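You operate a simulated robot arm through the tools that you are given. There is no shell and no other tool.

You are at the controls of a simulated robot arm. One attempt, no reset.

## Task
Lower the cradle, roll the cart to the white line and brake it.
Fine: the cradle comes down before the cart rolls; the coil stays in the cradle.

The check looks at the end state, three seconds after you hand in, the way a careful person would. Anything else that was tipped, shoved, dropped, spilled or broken makes it a failure.

## Robot
A 7-joint arm with a two-finger parallel gripper, fixed in place. Base frame: the origin is on the floor under the middle of its stand, x ahead of it, y to its left, z up. Units: m, degrees, N and s.
It reaches about 1.372 m from its shoulder. Its first joint turns from -149.0 to 149.0 degrees. Payload 3.43 kg.
The tool frame sits at the grasp point between the pads (the TCP): z along the fingers, y along the line on which they close. The tips reach 0.03 m beyond it. Largest opening 0.094 m; finger width 0.028, thickness 0.01; the body of the gripper, 0.05 by 0.096 m, starts 0.055 m behind the TCP.
Orientation is told as [roll, pitch, yaw] about the base's x, y, z axes, in that order, counted from this pose: with the fingers straight down and closing along the base's y, the tool's x points along the base's -x, its y along +y and its z along -z.

## Interface
- The arm moves only by the tool drive_tool. Its argument "targets" is a list of rows, each a list of 7 numbers: the opening, from 0 (shut) to 1 (fully open), then the shift along the tool's x, y, z in units of 40 mm (1.0 is 40 mm), then the turn, a rotation vector about the tool's x, y, z in units of 8 degrees (1.0 is 8 degrees). In form: [[claw, x, y, z, rx, ry, rz], ...]. A call has 1 to 20 rows; each row shifts and turns the commanded pose from where the row before left it, along the tool's axes as they then stand. A call with a number of a shift or a turn outside -1 to 1 is refused whole. Rows are played at 5 a second. More than 0.05 m and 8.6 degrees between two rows, or a gripper value outside its range, and nothing of the call is played. Where a pose cannot be reached the arm comes as near as it can. A force on the tool above 90 N (or 10 N above the force at the start of the call, whichever is more), or a blocked arm, ends the call early, and 0.2 s more pass. The fingers move at their own pace (about 0.045 m/s each) and stop on an object; they squeeze with about 35 N. The grip force told is the motor's: it shows also when the fingers shut on nothing. Time passes only in rows, and 0.2 s behind the last, so rows that do not move let the fingers close. The reply holds the time, the measured pose of the TCP, the force on the tool along the base axes, the opening and the grip force, in the units named above and with some noise, with the torque about the TCP (base axes, N m) and any sound that the robot's microphone picked up, and new pictures: "pictures" is both (left out), scene, wrist or none.
- Cameras (640 x 400 px; columns grow to the right, rows downward): "scene" is fixed at [0.4054, 0.491, 1.4508]; the picture's right is [-0.11, -0.99, 0.00], its down [-0.93, 0.10, -0.36] and it looks along [0.36, -0.04, -0.93] (base axes); focal length 214 px, centre (320, 200). "wrist" rides on the gripper at [0.076, 0.014, -0.102] in the tool frame; the picture's right is [-0.18, 0.98, 0.00], its down [-0.75, -0.14, -0.64] and it looks along [-0.63, -0.12, 0.77] (tool axes); focal length 243 px, centre (320, 200). There is no depth. A picture from a camera that has moved, and an enlarged one, comes with that camera's place and axes in the base frame and with its lens. The place of the scene camera against the robot may be out by one fixed shift of up to 0.025 m in any direction.
- inspect(camera, box): a new picture of the part [left, top, right, bottom] of that camera's present view, enlarged. No time passes.
- job_done(): hands the job in; it is judged then, once.

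Places have to be worked out from the pictures, the camera data and where the tool is seen. Open the gripper and draw the arm clear of the work before you hand the job in, unless the task says otherwise.

The tools are called after "Call:" as name(argument=value, ...) on one line, values as JSON. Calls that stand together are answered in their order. drive_tool: Moves the arm, as the interface text tells. Its arguments: {"type":"object","properties":{"targets":{"type":"array"},"pictures":{"type":"string","enum":["both","scene","wrist","none"]}},"required":["targets"]} The other tools are called the same way: inspect (camera, box) takes an enlarged picture of a part of a camera's view; job_done () hands the job in.

At the start:

```text
time: 0.0
ee_pos: [0.665, 0.3654, 1.1437]
tool_rot: [0.3, -0.5, 0.0]
force: [-0.5, -0.1, -0.5]
ft_torque: [-0.04, 0.0, -0.01]
gripper_width: 0.0939
finger_force: 0.1
```

scene: 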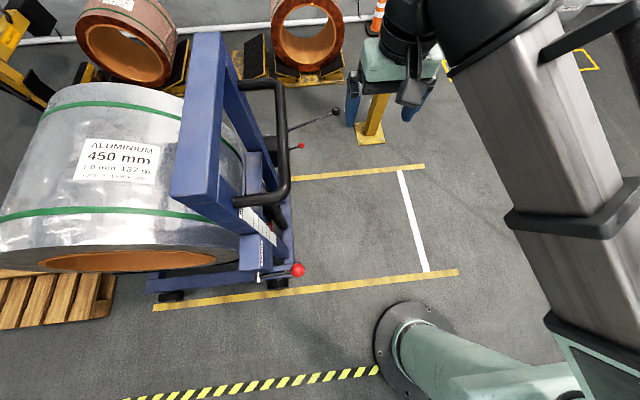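
wrist: 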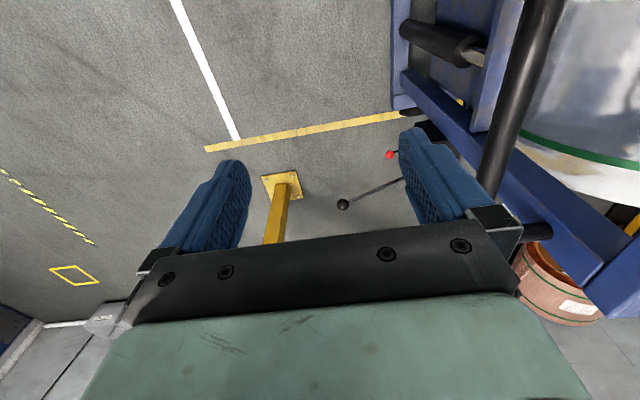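

I see a blue cart with a big aluminium coil on the left, a black push bar, levers with black and red knobs, and a white line in the middle of a yellow lane. I'll enlarge the parts of the pictures to learn which controls are which.

Call:
inspect(camera="scene", box=[140, 20, 380, 170])

Call:
inspect(camera="scene", box=[140, 160, 380, 310])

Call:
inspect(camera="wrist", box=[320, 0, 640, 200])

Call:
inspect(camera="scene", box=[0, 0, 640, 400])

```text
2.67 times, centred on (260, 95) of scene
camera zoom: at [0.4054, 0.491, 1.4508], right [-0.11, -0.99, 0.0], down [-0.93, 0.1, -0.36], along [0.36, -0.04, -0.93], focal length 572 px, centre (480, 480)
```

zoom: 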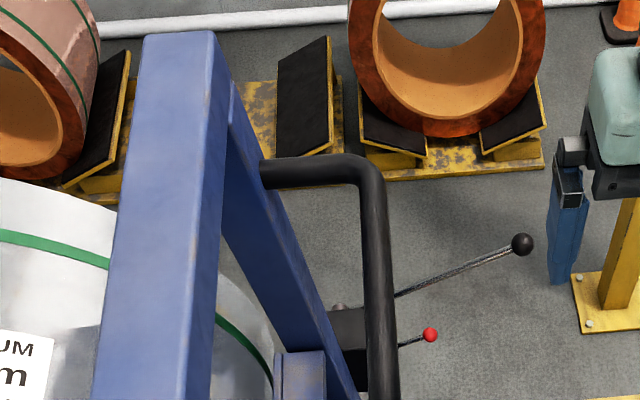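

```text
2.67 times, centred on (260, 235) of scene
camera zoom: at [0.4054, 0.491, 1.4508], right [-0.11, -0.99, 0.0], down [-0.93, 0.1, -0.36], along [0.36, -0.04, -0.93], focal length 572 px, centre (480, 107)
```

zoom: 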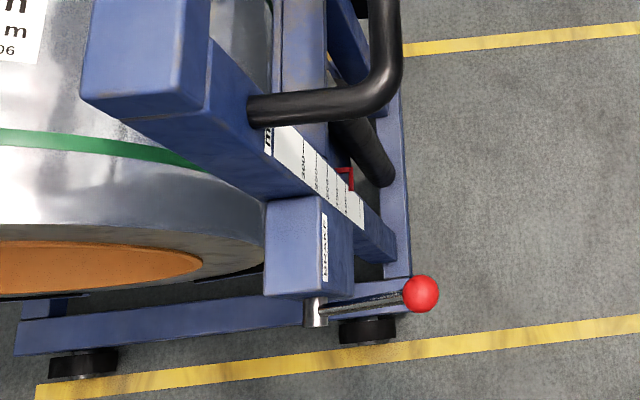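

```text
2.00 times, centred on (480, 100) of wrist
camera zoom: at [0.5874, 0.3784, 1.2455], right [0.18, 0.98, 0.01], down [0.75, -0.14, 0.65], along [0.64, -0.11, -0.76], focal length 485 px, centre (0, 400)
```

zoom: 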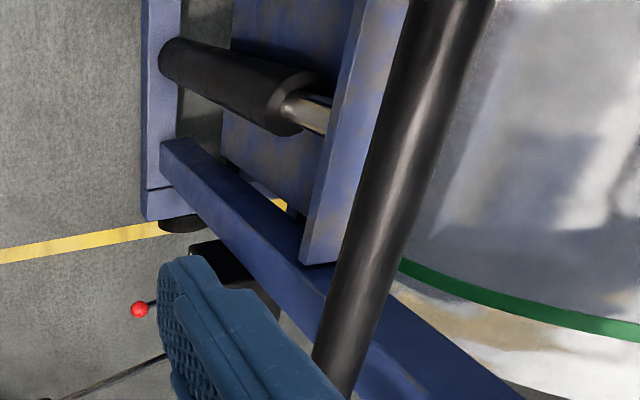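

```text
1.00 times, centred on (320, 200) of scene (not enlarged: the box is as wide or as high as the picture)
camera zoom: at [0.4054, 0.491, 1.4508], right [-0.11, -0.99, 0.0], down [-0.93, 0.1, -0.36], along [0.36, -0.04, -0.93], focal length 214 px, centre (320, 200)
```

zoom: 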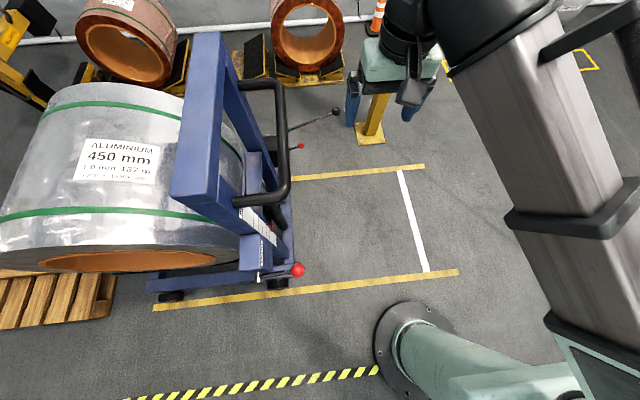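

The pictures place the push bar at about x 0.60–0.91, y 0.54, z 1.03. The white line is at about y -0.2, so the cart rolls along -y. A "BRAKE" lever with a red knob is on the near side, and a long black-knob lever and a small red knob are on the far side. I'll draw the arm back along -y and turn the wrist camera toward the cart to read the labels.

Call:
drive_tool(targets=[[1, 0, -1, 0, 0, 0, 0], [1, 0, -1, 0, 0, 0, 0], [1, 0, -1, 0, 0, 0, 0], [1, 0, -1, 0, 0, 0, 0], [1, 0, -1, 0, 0, 0, 0], [1, 0, -1, 0, 0, 0, 0], [1, 0, -1, 0, 0, 0, 0], [1, 0, 0, 0, 0, 0, -1], [1, 0, 0, 0, 0, 0, -1], [1, 0, 0, 0, 0, 0, -1], [1, 0, 0, 0, 0, 0, -1], [1, 0, 0, 0, 0, 0, -1], [1, 0, 0, 0, 0, 0, -1], [1, 0, 0, 0, 0, 0, -1], [1, 0, 0, 0, 0, 0, -1], [1, 0, 0, 0, 0, 0, -1], [1, 0, 0, 0, 0, 0, -1], [1, 0, 0, 0, 0, 0, -1]])

```text
time: 1.7
ee_pos: [0.6809, 0.0909, 1.1109]
tool_rot: [0.6, -1.8, 1.4]
force: [0.1, -0.1, -0.7]
ft_torque: [-0.01, 0.0, 0.04]
gripper_width: 0.0939
finger_force: 0.0
out of reach, approached as far as the arm can: row 2, 3, 4, 5, 6
stopped in row 8: the force on the tool passed its limit at 97 N (the readings are from after the stop); the commanded pose is now the measured one
camera wrist: at [0.6008, 0.1026, 1.2101], right [0.16, 0.99, 0.01], down [0.74, -0.13, 0.66], along [0.66, -0.1, -0.75], focal length 243 px, centre (320, 200)
```

scene: 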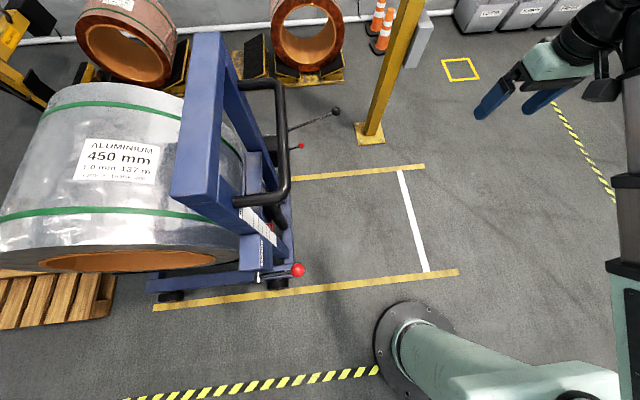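
wrist: 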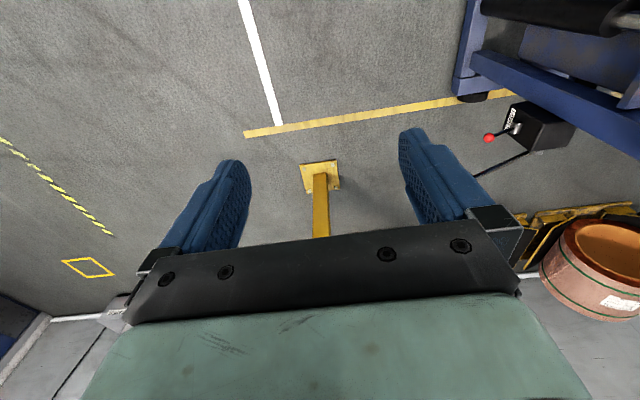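

The call stopped early on a force spike during a fast move; the tool reads no contact now and nothing in the scene has changed. The far-side lever box and its label are now visible, so I'll zoom in before moving again.

Call:
inspect(camera="wrist", box=[440, 60, 640, 185])

Call:
inspect(camera="scene", box=[200, 60, 360, 160])

Call:
inspect(camera="scene", box=[220, 180, 340, 300])

Call:
inspect(camera="wrist", box=[420, 0, 640, 110])

```text
3.20 times, centred on (540, 122) of wrist
camera zoom: at [0.6008, 0.1026, 1.2101], right [0.16, 0.99, 0.01], down [0.74, -0.13, 0.66], along [0.66, -0.1, -0.75], focal length 776 px, centre (-384, 448)
```

zoom: 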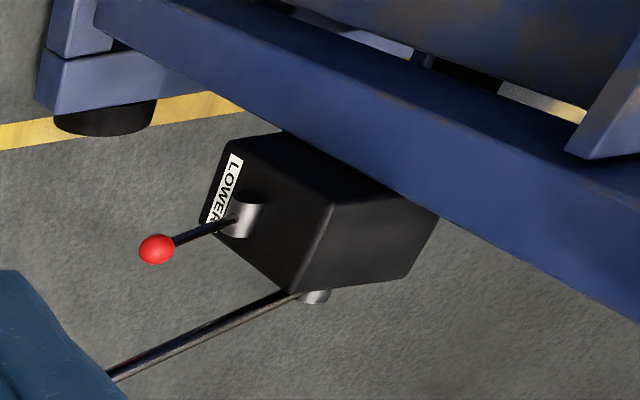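

```text
4.00 times, centred on (280, 110) of scene
camera zoom: at [0.4054, 0.491, 1.4508], right [-0.11, -0.99, 0.0], down [-0.93, 0.1, -0.36], along [0.36, -0.04, -0.93], focal length 858 px, centre (480, 560)
```

zoom: 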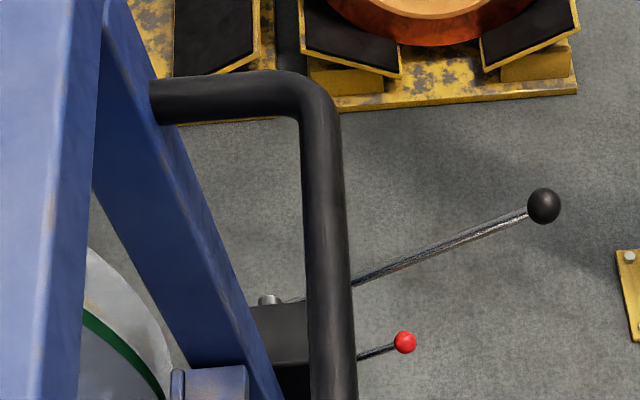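

```text
3.33 times, centred on (280, 240) of scene
camera zoom: at [0.4054, 0.491, 1.4508], right [-0.11, -0.99, 0.0], down [-0.93, 0.1, -0.36], along [0.36, -0.04, -0.93], focal length 715 px, centre (453, 67)
```

zoom: 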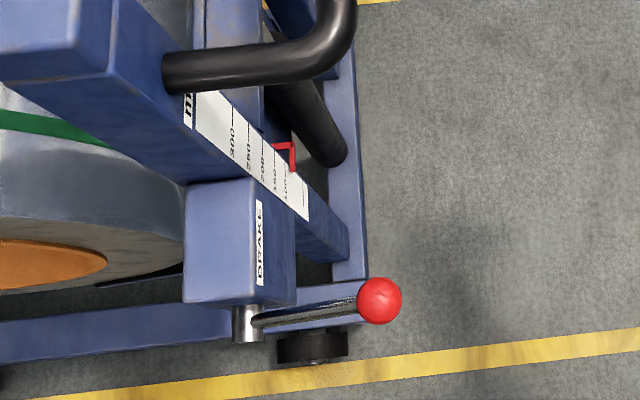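

```text
2.91 times, centred on (530, 55) of wrist
camera zoom: at [0.6008, 0.1026, 1.2101], right [0.16, 0.99, 0.01], down [0.74, -0.13, 0.66], along [0.66, -0.1, -0.75], focal length 706 px, centre (-291, 622)
```

zoom: 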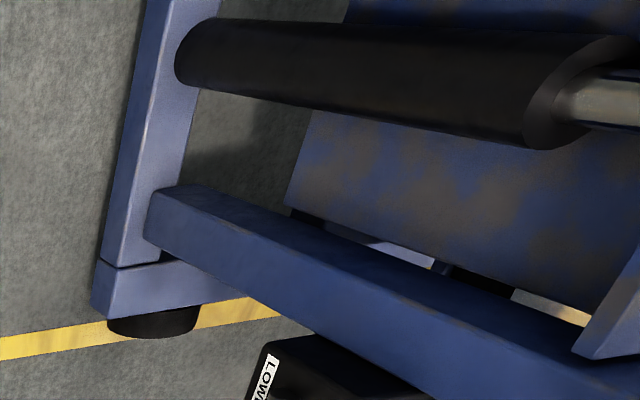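

The zooms show a black pump box on the far side with a short red lever marked "LOWER" (knob near x 0.99, y 0.51, z 0.61) and a long pump handle. The "BRAKE" lever and a height scale are on the near post. I'll turn the wrist toward +y more gently to see everything from the front.

Call:
drive_tool(targets=[[1, 0, 0, 0, 0, 0, 0], [1, 0, 0, 0, 0, 0, -0.5], [1, 0, 0, 0, 0, 0, -0.5], [1, 0, 0, 0, 0, 0, -0.5], [1, 0, 0, 0, 0, 0, -0.5], [1, 0, 0, 0, 0, 0, -0.5], [1, 0, 0, 0, 0, 0, -0.5], [1, 0, 0, 0, 0, 0, -0.5], [1, 0, 0, 0, 0, 0, -0.5], [1, 0, 0, 0, 0, 0, -0.5], [1, 0, 0, 0, 0, 0, -0.5]], pictures="both")

```text
time: 4.1
ee_pos: [0.6815, 0.0908, 1.1111]
tool_rot: [-0.8, -1.5, 41.5]
force: [1.7, 4.2, -6.8]
ft_torque: [-0.22, -0.4, -0.27]
gripper_width: 0.0941
finger_force: 0.1
camera wrist: at [0.6107, 0.0503, 1.21], right [-0.51, 0.86, -0.01], down [0.64, 0.39, 0.66], along [0.57, 0.33, -0.75], focal length 243 px, centre (320, 200)
```

scene: 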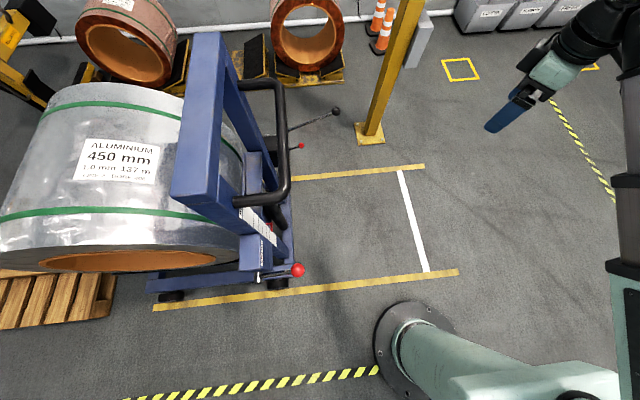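
wrist: 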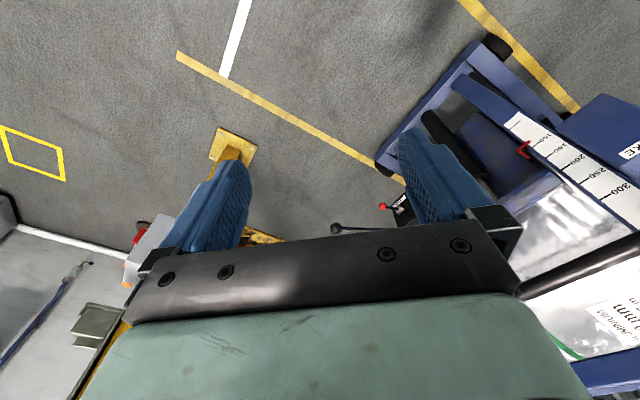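

The turn went smoothly. The height scale and red pointer are now visible to the right. I'll go on turning and come down to face the cart.

Call:
drive_tool(targets=[[1, 0.4, -0.3, 0.5, 0, 0, -0.6], [1, 0.4, -0.3, 0.5, 0, 0, -0.6], [1, 0.4, -0.3, 0.5, 0, 0, -0.6], [1, 0.4, -0.3, 0.5, 0, 0, -0.6], [1, 0.4, -0.3, 0.5, 0, 0, -0.6], [1, 0.4, -0.3, 0.5, 0, 0, -0.6], [1, 0, 0, 0.5, 0, 0, -0.6], [1, 0, 0, 0.5, 0, 0, -0.6], [1, 0, 0, 0.5, 0, 0, 0], [1, 0, 0, 0, 0, 0, 0]], pictures="both")

```text
time: 6.3
ee_pos: [0.6863, -0.0255, 0.9311]
tool_rot: [-1.6, -0.7, 79.8]
force: [-0.5, -0.1, -0.2]
ft_torque: [0.0, 0.01, 0.03]
gripper_width: 0.0938
finger_force: 0.1
camera wrist: at [0.6551, -0.0989, 1.0307], right [-0.93, 0.36, -0.03], down [0.25, 0.71, 0.66], along [0.25, 0.61, -0.75], focal length 243 px, centre (320, 200)
```

scene: 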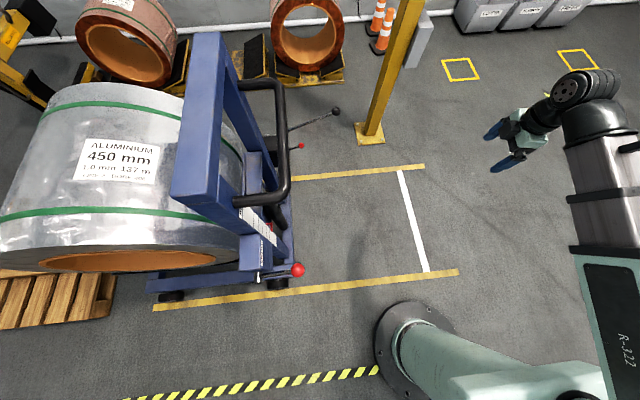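
wrist: 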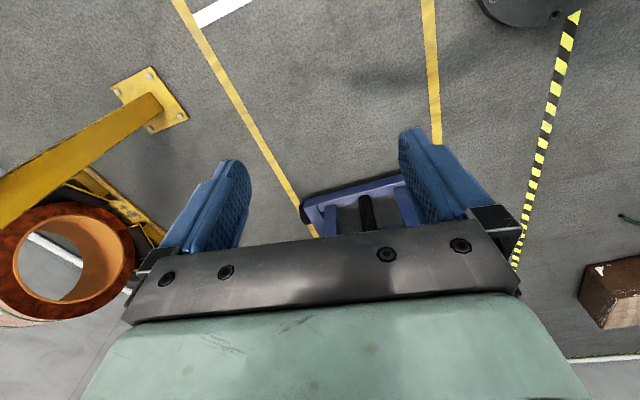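

The palm hides the upper-forward view in this orientation. With yaw near -90 and the fingers tilted up to +y, the camera would sit above the gripper and look forward. I'll turn back the other way.

Call:
drive_tool(targets=[[1, 0, 0, 0, 0, 0, 0.6], [1, 0, 0, 0, 0, 0, 0.8], [1, 0, 0, 0, 0, 0, 0.8], [1, 0, 0, 0, 0, 0, 0.8], [1, 0, 0, 0, 0, 0, 0.8], [1, 0, 0, 0, 0, 0, 0.8], [1, 0, 0, 0, 0, 0, 0.8], [1, 0, 0, 0, 0, 0, 0.8], [1, 0, 0, 0, 0, 0, 0.8], [1, 0, 0, 0, 0, 0, 0.8], [1, 0, 0, 0, 0, 0, 0.8], [1, 0, 0, 0, 0, 0, 0.8], [1, 0, 0, 0, 0, 0, 0.8], [1, 0, 0, 0, 0, 0, 0.8], [1, 0, 0, 0, 0, 0, 0.8], [1, 0, 0, 0, 0, 0, 0.8], [1, 0, 0, 0, 0, 0, 0.8], [1, 0, 0, 0, 0, 0, 0.8], [1, 0, 0, 0, 0, 0, 0.8]], pictures="scene")

Call:
drive_tool(targets=[[1, 0, 0, 0, 0, 0, 0.6], [1, 0, 0, 0, 0, 0, 0.8], [1, 0, 0, 0, 0, 0, 0.8], [1, 0, 0, 0, 0, 0, 0.8], [1, 0, 0, 0, 0, 0, 0.8], [1, 0, 0, 0, 0, 0, 0.8], [1, 0, 0, 0, 0, 0, 0.8], [1, 0, 0, 0, 0, 0, 0.8], [1, 0, 0, 0, 0, 0, 0]], pictures="both")

```text
time: 10.3
ee_pos: [0.6881, -0.0244, 0.9308]
tool_rot: [1.6, -1.0, -40.4]
force: [-0.2, -0.3, 0.5]
ft_torque: [0.01, 0.03, 0.03]
gripper_width: 0.094
finger_force: 0.0
```

scene: 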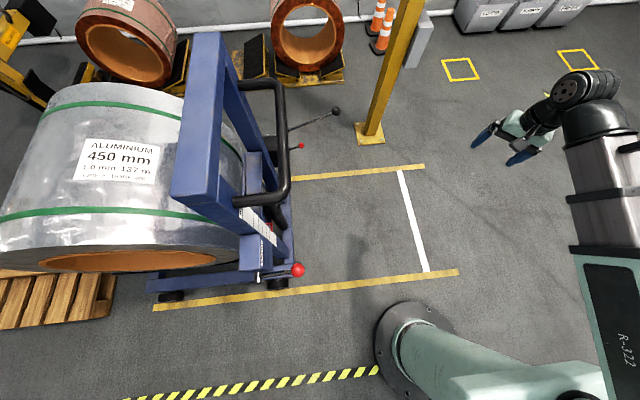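

```text
time: 12.3
ee_pos: [0.6881, -0.0249, 0.9303]
tool_rot: [1.8, 0.5, -89.8]
force: [-0.1, -0.6, 0.2]
ft_torque: [0.03, -0.01, 0.01]
gripper_width: 0.094
finger_force: 0.1
camera wrist: at [0.6977, 0.0496, 1.0325], right [0.98, -0.18, 0.03], down [-0.16, -0.76, 0.63], along [-0.09, -0.62, -0.78], focal length 243 px, centre (320, 200)
```

scene: 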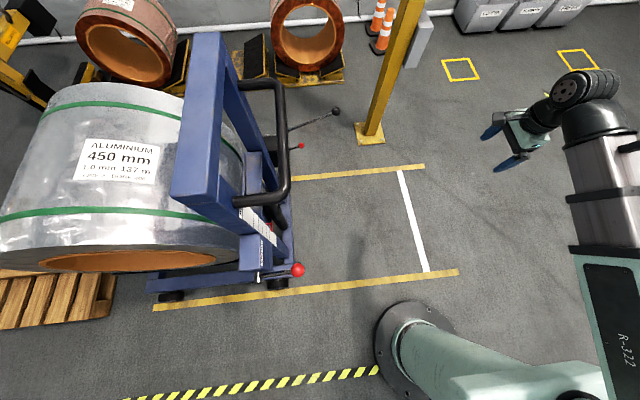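
wrist: 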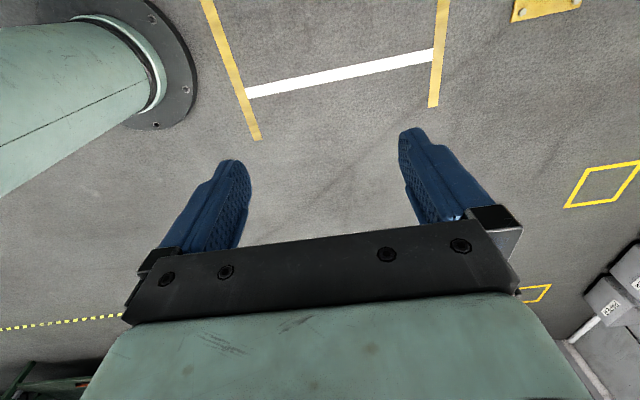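

Now I'll tilt the fingers up toward +y so the camera looks at the cart front.

Call:
drive_tool(targets=[[1, 0, 0, 0, 0, 0.6, 0], [1, 0, 0, 0, 0, 0.8, 0], [1, 0, 0, 0, 0, 0.8, 0], [1, 0, 0, 0, 0, 0.8, 0], [1, 0, 0, 0, 0, 0.8, 0], [1, 0, 0, 0, 0, 0.8, 0], [1, 0, 0, 0, 0, 0.8, 0], [1, 0, 0, 0, 0, 0.8, 0], [1, 0, 0, 0, 0, 0.8, 0], [1, 0, 0, 0, 0, 0.8, 0], [1, 0, 0, 0, 0, 0.8, 0], [1, 0, 0, 0, 0, 0, 0]], pictures="both")

```text
time: 14.9
ee_pos: [0.6871, -0.026, 0.93]
tool_rot: [5.1, 69.3, -85.1]
force: [-0.8, -0.1, -0.1]
ft_torque: [0.05, -0.01, 0.0]
gripper_width: 0.0939
finger_force: 0.0
camera wrist: at [0.6978, -0.0954, 1.0367], right [0.99, -0.06, -0.14], down [-0.12, -0.87, -0.48], along [-0.09, 0.5, -0.86], focal length 243 px, centre (320, 200)
```

scene: 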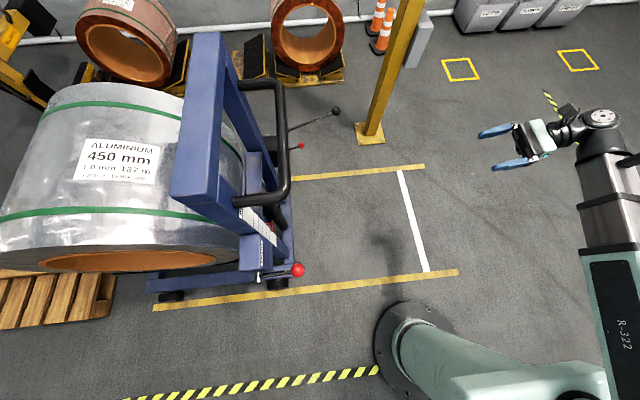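
wrist: 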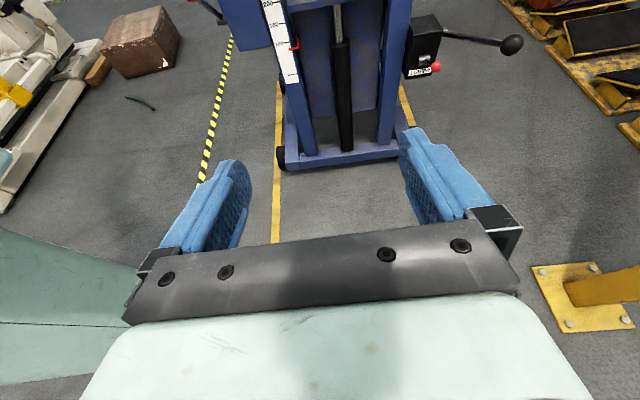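

That works: an upright view of the cart front with the pointer on the scale and the LOWER lever. I'll tilt further up so the camera looks more horizontally.

Call:
drive_tool(targets=[[1, 0, 0, 0, 0, 0.6, 0], [1, 0, 0, 0, 0, 0.8, 0], [1, 0, 0, 0, 0, 0.8, 0], [1, 0, 0, 0, 0, 0.8, 0], [1, 0, 0, 0, 0, 0.8, 0], [1, 0, 0, 0, 0, 0.8, 0], [1, 0, 0, 0, 0, 0, 0]], pictures="wrist")

```text
time: 16.5
ee_pos: [0.6865, -0.0266, 0.9301]
tool_rot: [173.6, 73.6, 84.1]
force: [0.0, 0.7, 0.5]
ft_torque: [-0.02, 0.01, -0.04]
gripper_width: 0.0939
finger_force: 0.0
camera wrist: at [0.6993, -0.1462, 0.9739], right [0.99, 0.05, -0.15], down [-0.11, -0.41, -0.91], along [-0.11, 0.91, -0.4], focal length 243 px, centre (320, 200)
```

wrist: 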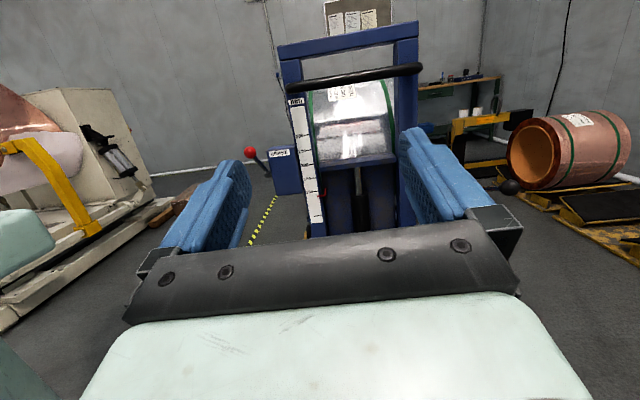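

Now I have a front view. I'll zoom in on the cart, the scale, the brake box and the lower lever.

Call:
inspect(camera="wrist", box=[230, 10, 440, 240])

Call:
inspect(camera="wrist", box=[240, 90, 340, 230])

Call:
inspect(camera="wrist", box=[400, 90, 560, 210])

```text
1.74 times, centred on (335, 125) of wrist
camera zoom: at [0.6993, -0.1462, 0.9739], right [0.99, 0.05, -0.15], down [-0.11, -0.41, -0.91], along [-0.11, 0.91, -0.4], focal length 422 px, centre (294, 330)
```

zoom: 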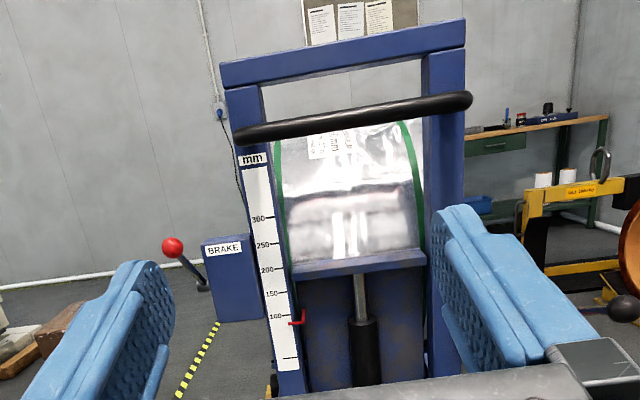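

```text
2.86 times, centred on (290, 160) of wrist
camera zoom: at [0.6993, -0.1462, 0.9739], right [0.99, 0.05, -0.15], down [-0.11, -0.41, -0.91], along [-0.11, 0.91, -0.4], focal length 693 px, centre (406, 314)
```

zoom: 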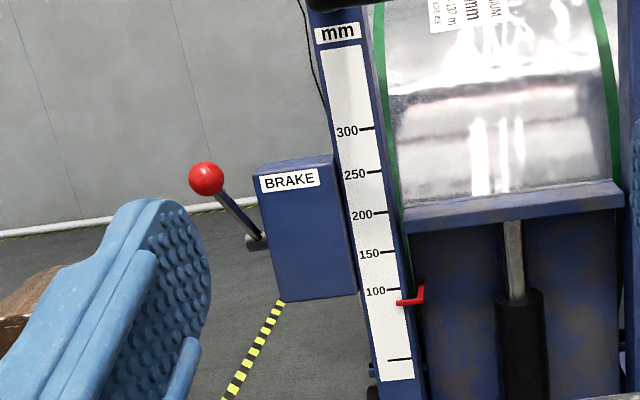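

```text
3.33 times, centred on (480, 150) of wrist
camera zoom: at [0.6993, -0.1462, 0.9739], right [0.99, 0.05, -0.15], down [-0.11, -0.41, -0.91], along [-0.11, 0.91, -0.4], focal length 809 px, centre (-213, 367)
```

zoom: 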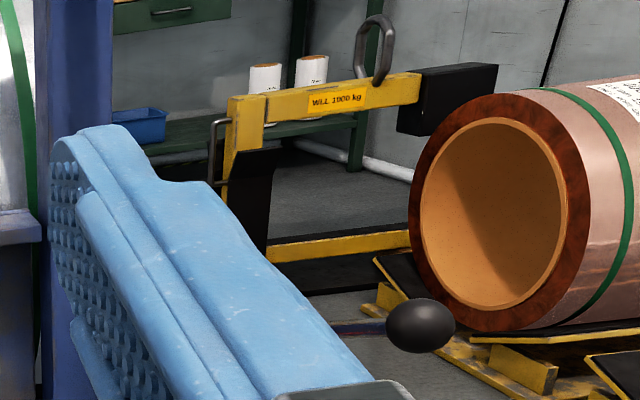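

The pointer reads about 85 mm, with a zero tick below, so the cradle has to drop about 85 mm. The brake lever pivots on the outer side of its box, and the LOWER knob is at about (0.99, 0.51, 0.61). I'll level the tool and move toward the LOWER lever for a close look, staying clear of the pump handle knob at about (1.08, 0.35, 0.74).

Call:
drive_tool(targets=[[1, 0, 0, 0, 0, -0.6, 0], [1, 0, 0, 0, 0, -0.8, 0], [1, 0, 0, 0, 0, -0.8, 0], [1, 0, 0, 0, 0, -0.8, 0], [1, 0, 0, 0, 0, -0.8, 0], [1, -0.2, 0.4, 0.5, 0, 0, 0], [1, -0.2, 0.5, 0.5, 0, 0, 0], [1, -0.2, 0.5, 0.5, 0, 0, 0], [1, -0.2, 0.5, 0.5, 0, 0, 0], [1, -0.2, 0.5, 0.5, 0, 0, 0], [1, -0.2, 0.5, 0.5, 0, 0, 0], [1, -0.2, 0.5, 0.5, 0, 0, 0], [1, -0.2, 0.5, 0.5, 0, 0, 0], [1, 0, 0, 0, 0, 0, 0]], pictures="both")

```text
time: 19.5
ee_pos: [0.8473, 0.114, 0.8323]
tool_rot: [7.3, 75.7, -82.9]
force: [0.9, -0.2, 1.0]
ft_torque: [0.0, -0.03, 0.0]
gripper_width: 0.094
finger_force: 0.0
camera wrist: at [0.8564, 0.0336, 0.9305], right [0.99, -0.04, -0.15], down [-0.12, -0.81, -0.58], along [-0.09, 0.59, -0.8], focal length 243 px, centre (320, 200)
```

scene: 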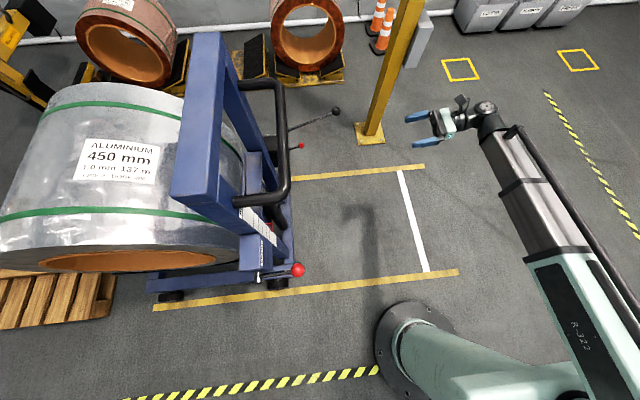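
wrist: 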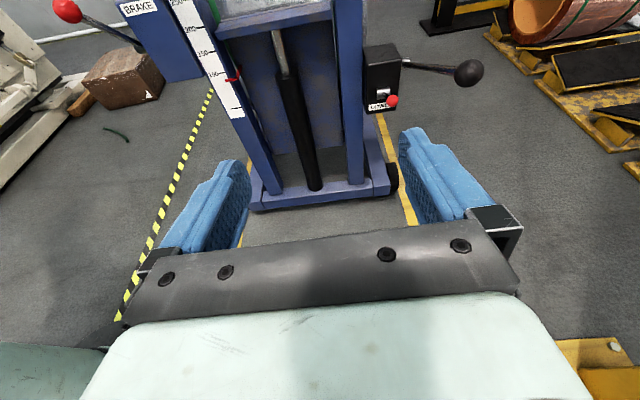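

Call:
inspect(camera="wrist", box=[340, 30, 500, 130])

Call:
inspect(camera="wrist", box=[40, 0, 260, 130])

Call:
inspect(camera="wrist", box=[230, 100, 420, 220])

```text
4.00 times, centred on (420, 80) of wrist
camera zoom: at [0.8564, 0.0336, 0.9305], right [0.99, -0.04, -0.15], down [-0.12, -0.81, -0.58], along [-0.09, 0.59, -0.8], focal length 970 px, centre (-80, 680)
```

zoom: 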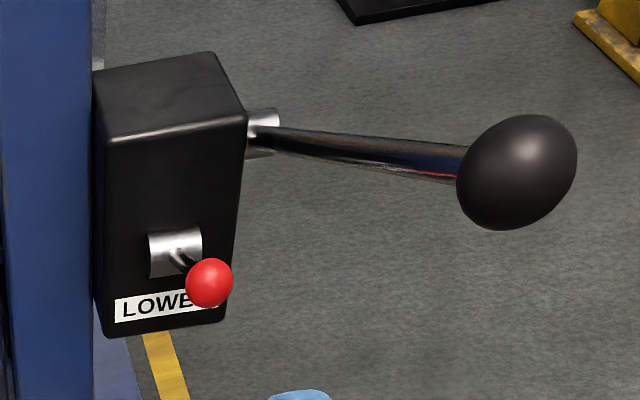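

```text
2.91 times, centred on (150, 65) of wrist
camera zoom: at [0.8564, 0.0336, 0.9305], right [0.99, -0.04, -0.15], down [-0.12, -0.81, -0.58], along [-0.09, 0.59, -0.8], focal length 706 px, centre (814, 593)
```

zoom: 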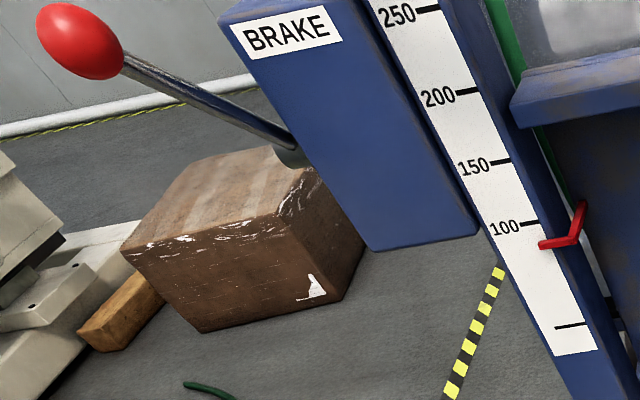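

```text
3.33 times, centred on (325, 160) of wrist
camera zoom: at [0.8564, 0.0336, 0.9305], right [0.99, -0.04, -0.15], down [-0.12, -0.81, -0.58], along [-0.09, 0.59, -0.8], focal length 809 px, centre (303, 333)
```

zoom: 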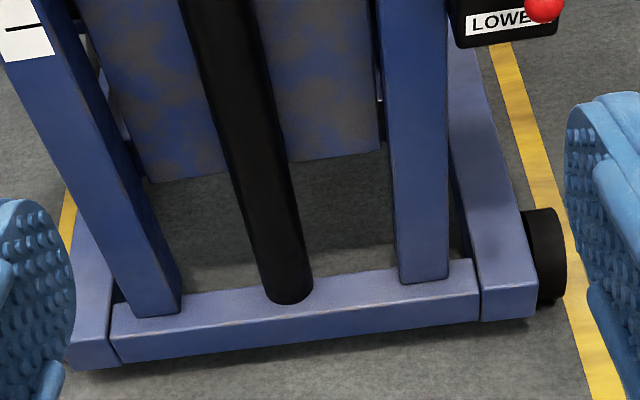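

The LOWER lever turns about a horizontal pin at about (0.995, 0.62, 0.56), and its knob is raised at (0.991, 0.519, 0.602), so pressing the knob down should lower the cradle. I'll tilt the tool slightly upward and yaw it a little to stay clear of the pump handle, then come down to knob height well in front of it.

Call:
drive_tool(targets=[[0.7, 0, 0, 0, -0.5, 0.6, 0], [0.7, 0, 0, 0, -0.5, 0.8, 0], [0.7, 0, 0, 0, -0.5, 0.8, 0], [0.7, 0, 0, 0, 0, 0.8, 0], [0.7, -0.6, 0, 0, 0, 0, 0], [0.7, -0.8, 0, 0, 0, 0, 0], [0.7, -0.8, 0, 0, 0, 0, 0], [0.7, -0.8, 0, 0, 0, 0, 0], [0.7, -0.8, 0, 0, 0, 0, 0], [0.7, -0.8, 0, 0, 0, 0, 0], [0.7, -0.8, 0, 0, 0, 0, 0], [0.7, -0.5, 0, 0, 0, 0, 0], [0.7, 0, 0, 0, 0, 0, 0]], pictures="both")

```text
time: 22.3
ee_pos: [0.8654, 0.1513, 0.6008]
tool_rot: [163.6, 79.3, 62.1]
force: [-0.9, -0.2, -0.2]
ft_torque: [-0.02, 0.0, 0.0]
gripper_width: 0.0658
finger_force: 0.0
camera wrist: at [0.8522, 0.0372, 0.6582], right [0.98, -0.17, -0.13], down [-0.2, -0.47, -0.86], along [0.09, 0.87, -0.49], focal length 243 px, centre (320, 200)
```

scene: 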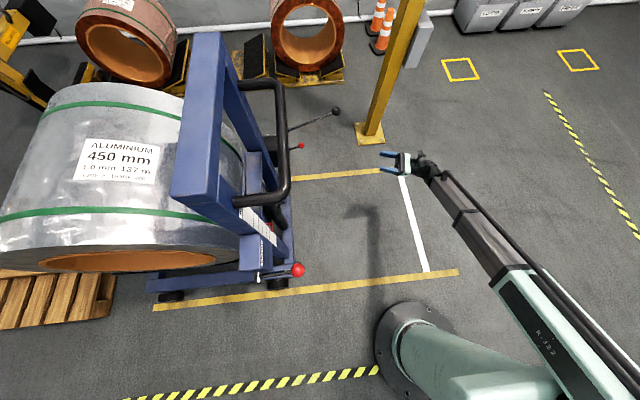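
wrist: 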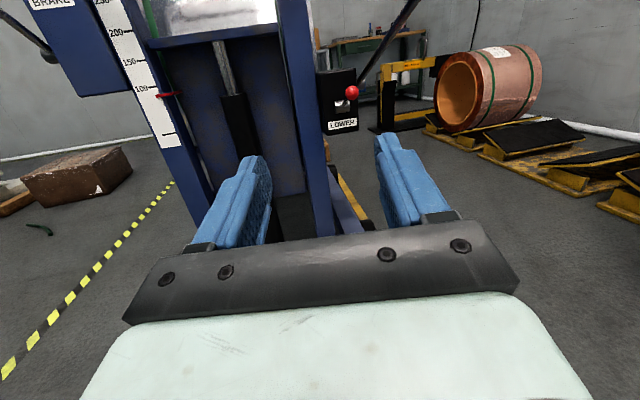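

The knob re-triangulates to the same place, (0.992, 0.519, 0.602). I'll advance to about 8 cm short of it and look again.

Call:
drive_tool(targets=[[0.7, -0.146, 0.098, 0.5, 0, 0, 0], [0.7, -0.146, 0.098, 0.62, 0, 0, 0], [0.7, -0.146, 0.098, 0.62, 0, 0, 0], [0.7, -0.146, 0.098, 0.62, 0, 0, 0], [0.7, -0.146, 0.098, 0.62, 0, 0, 0], [0.7, -0.146, 0.098, 0.62, 0, 0, 0], [0.7, -0.146, 0.098, 0.62, 0, 0, 0], [0.7, -0.146, 0.098, 0.62, 0, 0, 0], [0.7, -0.146, 0.098, 0.62, 0, 0, 0], [0.7, -0.146, 0.098, 0.62, 0, 0, 0], [0.7, -0.146, 0.098, 0.62, 0, 0, 0], [0.7, -0.146, 0.098, 0.62, 0, 0, 0], [0.7, 0, 0, 0, 0, 0, 0]], pictures="both")

```text
time: 25.1
ee_pos: [0.9752, 0.4362, 0.5887]
tool_rot: [163.8, 79.3, 62.2]
force: [-0.7, 0.4, 1.4]
ft_torque: [0.01, -0.06, -0.01]
gripper_width: 0.0659
finger_force: 0.0
camera wrist: at [0.9607, 0.3219, 0.6448], right [0.98, -0.17, -0.13], down [-0.2, -0.47, -0.86], along [0.09, 0.87, -0.49], focal length 243 px, centre (320, 200)
```

scene: 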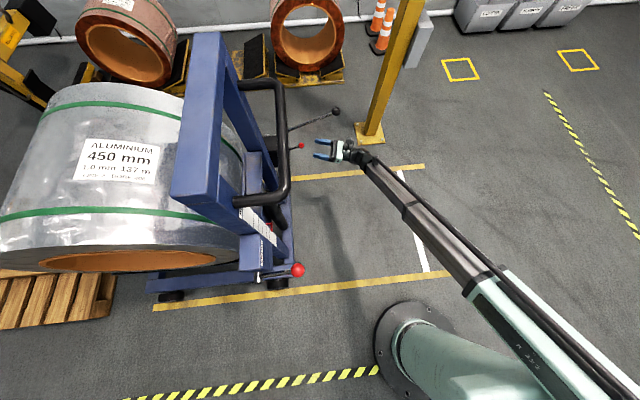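
wrist: 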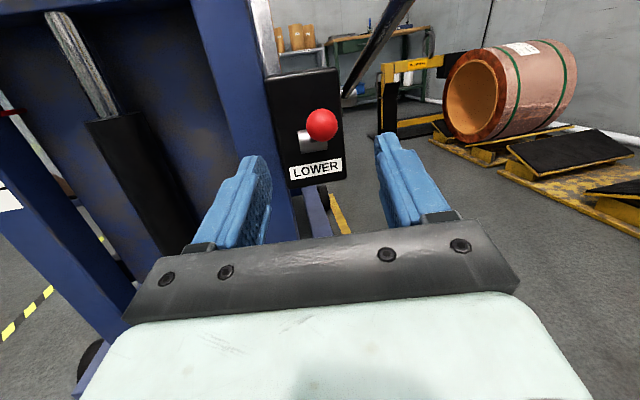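

The knob is right ahead (about 9 cm along the fingers) and the pump handle is above, clear. I'll advance and close on the knob.

Call:
drive_tool(targets=[[0.7, -0.02, 0, 0.4, 0, 0, 0], [0.7, -0.02, 0, 0.44, 0, 0, 0], [0.7, -0.02, 0, 0.44, 0, 0, 0], [0.7, -0.03, 0, 0.44, 0, 0, 0], [0.7, -0.02, 0, 0.44, 0, 0, 0], [0, 0, 0, 0, 0, 0, 0], [0, 0, 0, 0, 0, 0, 0], [0, 0, 0, 0, 0, 0, 0], [0, 0, 0, 0, 0, 0, 0]], pictures="both")

```text
time: 27.1
ee_pos: [0.9926, 0.5208, 0.5977]
tool_rot: [163.9, 79.3, 62.2]
force: [7.7, 2.0, 1.3]
ft_torque: [0.03, 0.01, -0.04]
gripper_width: 0.0254
finger_force: 43.2
camera wrist: at [0.9787, 0.4057, 0.6552], right [0.98, -0.17, -0.13], down [-0.2, -0.47, -0.86], along [0.09, 0.87, -0.49], focal length 243 px, centre (320, 200)
```

scene: 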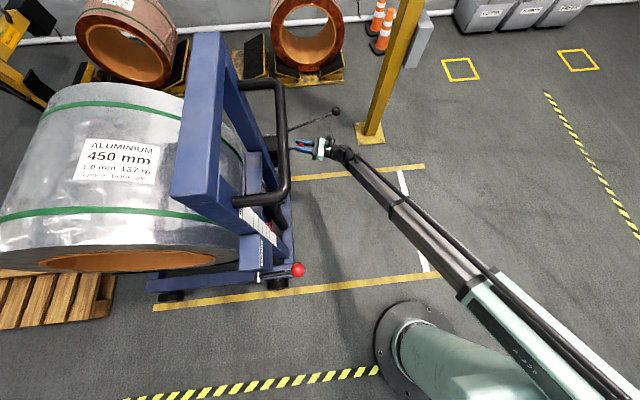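
wrist: 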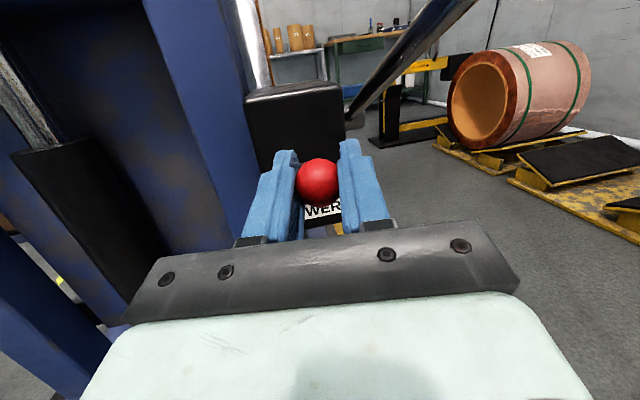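

The knob is gripped (25 mm between the pads). I'll push it down in small steps and listen and feel for the response.

Call:
drive_tool(targets=[[0, -0.236, 0, -0.09, 0, 0, 0], [0, -0.236, 0, -0.09, 0, 0, 0], [0, 0, 0, 0, 0, 0, 0]], pictures="both")

```text
time: 27.9
ee_pos: [0.9935, 0.5165, 0.5815]
tool_rot: [164.4, 79.0, 62.7]
force: [7.5, -14.9, 18.1]
ft_torque: [1.31, -0.28, 0.15]
gripper_width: 0.0254
finger_force: 44.7
camera wrist: at [0.9784, 0.4004, 0.6376], right [0.98, -0.17, -0.13], down [-0.2, -0.46, -0.86], along [0.09, 0.87, -0.49], focal length 243 px, centre (320, 200)
```

scene: 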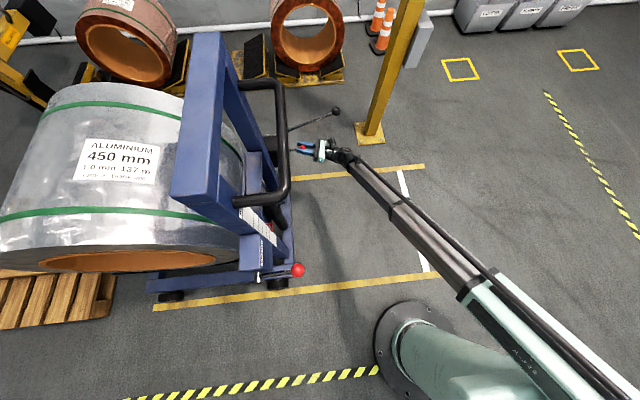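
wrist: 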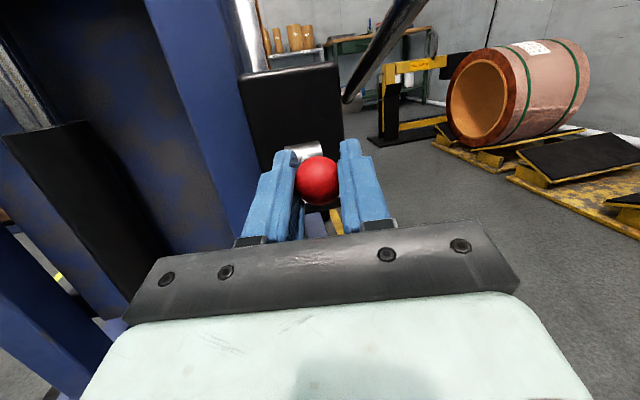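

The lever follows with about 18 N of resistance and pushes outward along -y. I'll keep pressing down with a little more outward motion.

Call:
drive_tool(targets=[[0, -0.225, 0, -0.14, 0, 0, 0], [0, -0.23, 0, -0.12, 0, 0, 0], [0, 0, 0, 0, 0, 0, 0], [0, 0, 0, 0, 0, 0, 0]], pictures="both")

```text
time: 28.9
ee_pos: [0.992, 0.5114, 0.5594]
tool_rot: [163.9, 79.3, 62.4]
force: [23.8, 23.0, 11.8]
ft_torque: [0.67, -0.04, 0.06]
gripper_width: 0.0256
finger_force: 44.4
camera wrist: at [0.9784, 0.3973, 0.6152], right [0.98, -0.17, -0.13], down [-0.2, -0.47, -0.86], along [0.09, 0.87, -0.49], focal length 243 px, centre (320, 200)
```

scene: 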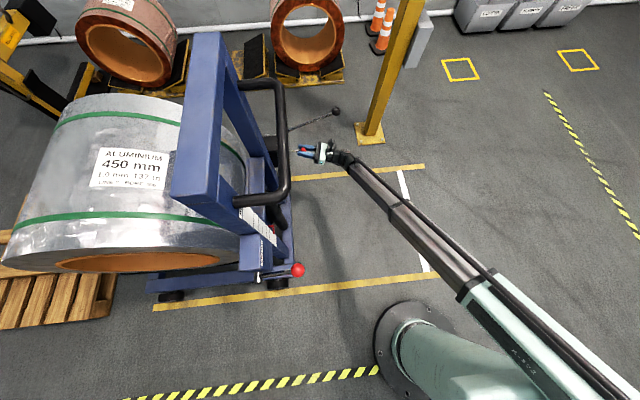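
wrist: 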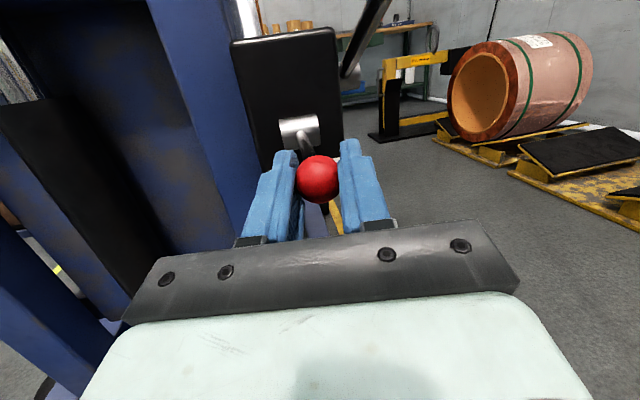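

The coil has visibly come down. I'll check the pointer on the scale before going on.

Call:
inspect(camera="scene", box=[220, 190, 320, 290])

Call:
inspect(camera="scene", box=[0, 60, 320, 340])

```text
4.00 times, centred on (270, 240) of scene
camera zoom: at [0.4054, 0.491, 1.4508], right [-0.11, -0.99, 0.0], down [-0.93, 0.1, -0.36], along [0.36, -0.04, -0.93], focal length 858 px, centre (520, 40)
```

zoom: 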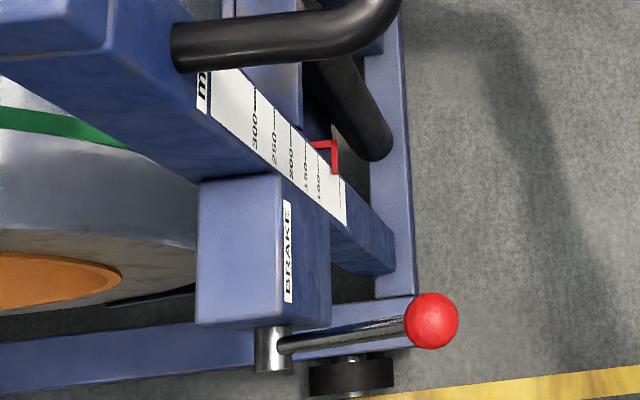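

```text
1.43 times, centred on (160, 200) of scene
camera zoom: at [0.4054, 0.491, 1.4508], right [-0.11, -0.99, 0.0], down [-0.93, 0.1, -0.36], along [0.36, -0.04, -0.93], focal length 306 px, centre (549, 200)
```

zoom: 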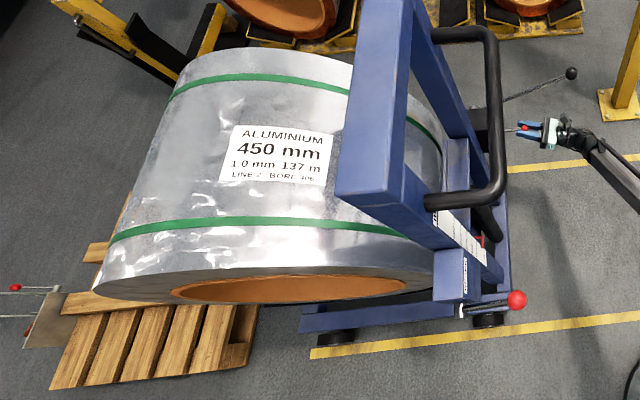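

The pointer has come down perhaps 25–30 mm so far. I'll hold the lever where it is for a second and see whether it keeps sinking.

Call:
drive_tool(targets=[[0, 0, 0, 0, 0, 0, 0], [0, 0, 0, 0, 0, 0, 0], [0, 0, 0, 0, 0, 0, 0], [0, 0, 0, 0, 0, 0, 0], [0, 0, 0, 0, 0, 0, 0]], pictures="both")

Call:
inspect(camera="scene", box=[220, 190, 320, 290])

```text
time: 30.1
ee_pos: [0.991, 0.5108, 0.559]
tool_rot: [163.7, 79.4, 62.1]
force: [25.2, 26.1, 4.1]
ft_torque: [-0.23, 0.08, -0.03]
gripper_width: 0.0258
finger_force: 45.3
camera wrist: at [0.9782, 0.3961, 0.6146], right [0.98, -0.17, -0.13], down [-0.2, -0.47, -0.86], along [0.09, 0.87, -0.49], focal length 243 px, centre (320, 200)
```

scene: 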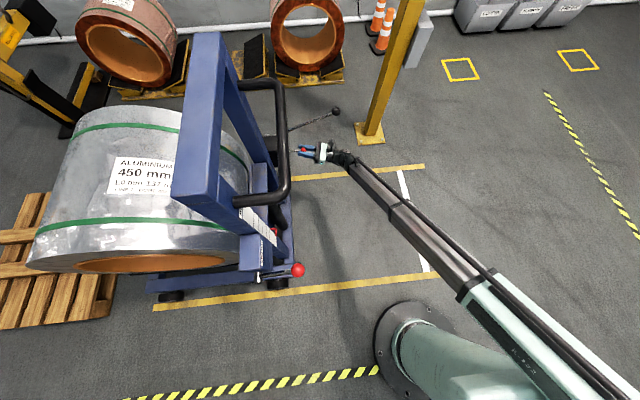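
wrist: 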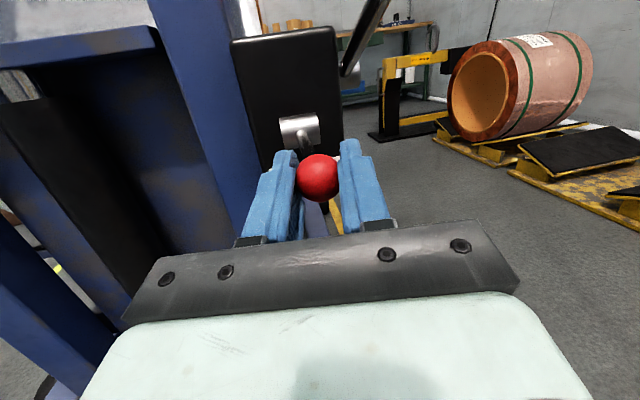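

```text
4.00 times, centred on (270, 240) of scene
camera zoom: at [0.4054, 0.491, 1.4508], right [-0.11, -0.99, 0.0], down [-0.93, 0.1, -0.36], along [0.36, -0.04, -0.93], focal length 858 px, centre (520, 40)
```

zoom: 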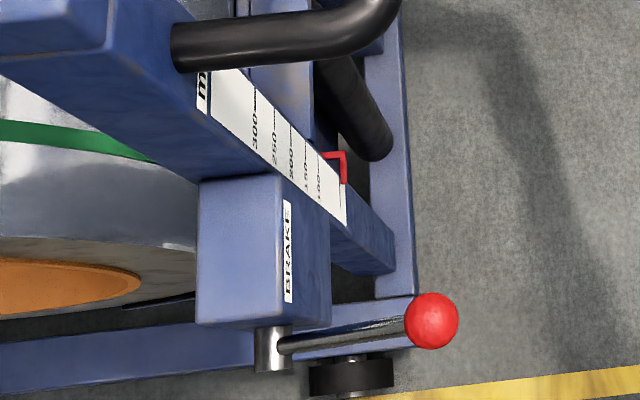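

It is sinking steadily while the lever is held down. I'll hold it for two more seconds and re-check.

Call:
drive_tool(targets=[[0, 0, 0, 0, 0, 0, 0], [0, 0, 0, 0, 0, 0, 0], [0, 0, 0, 0, 0, 0, 0], [0, 0, 0, 0, 0, 0, 0], [0, 0, 0, 0, 0, 0, 0], [0, 0, 0, 0, 0, 0, 0], [0, 0, 0, 0, 0, 0, 0], [0, 0, 0, 0, 0, 0, 0]], pictures="both")

Call:
inspect(camera="scene", box=[220, 190, 320, 290])

```text
time: 31.9
ee_pos: [0.9927, 0.5101, 0.5582]
tool_rot: [163.7, 79.6, 62.3]
force: [19.3, 19.7, -1.5]
ft_torque: [-0.67, 0.22, -0.07]
gripper_width: 0.0256
finger_force: 45.5
camera wrist: at [0.9781, 0.396, 0.6147], right [0.98, -0.17, -0.13], down [-0.2, -0.47, -0.86], along [0.09, 0.87, -0.49], focal length 243 px, centre (320, 200)
```

scene: 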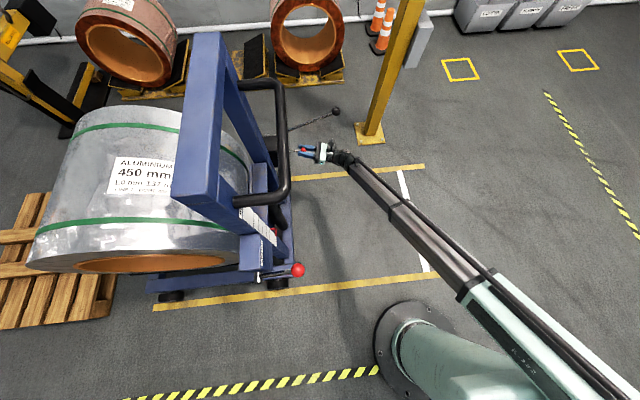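
wrist: 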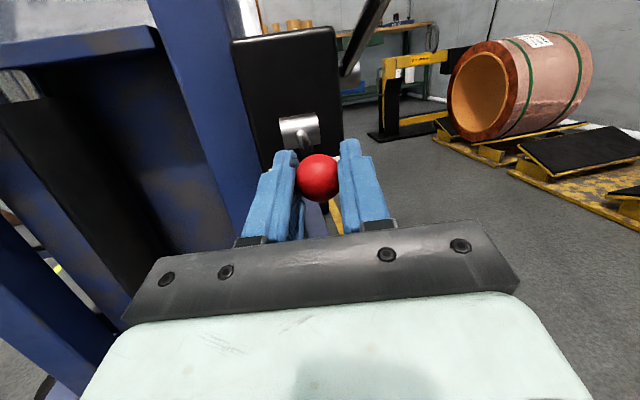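

```text
4.00 times, centred on (270, 240) of scene
camera zoom: at [0.4054, 0.491, 1.4508], right [-0.11, -0.99, 0.0], down [-0.93, 0.1, -0.36], along [0.36, -0.04, -0.93], focal length 858 px, centre (520, 40)
```

zoom: 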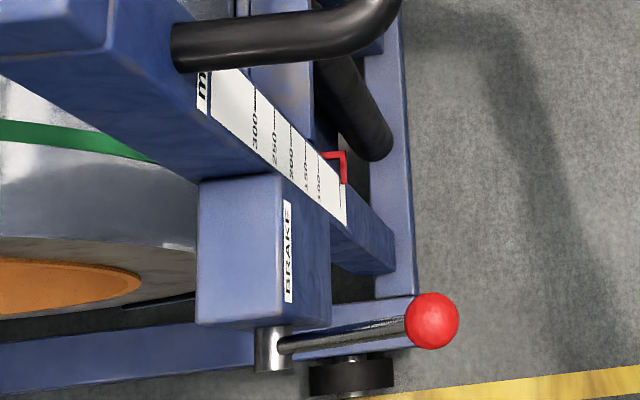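

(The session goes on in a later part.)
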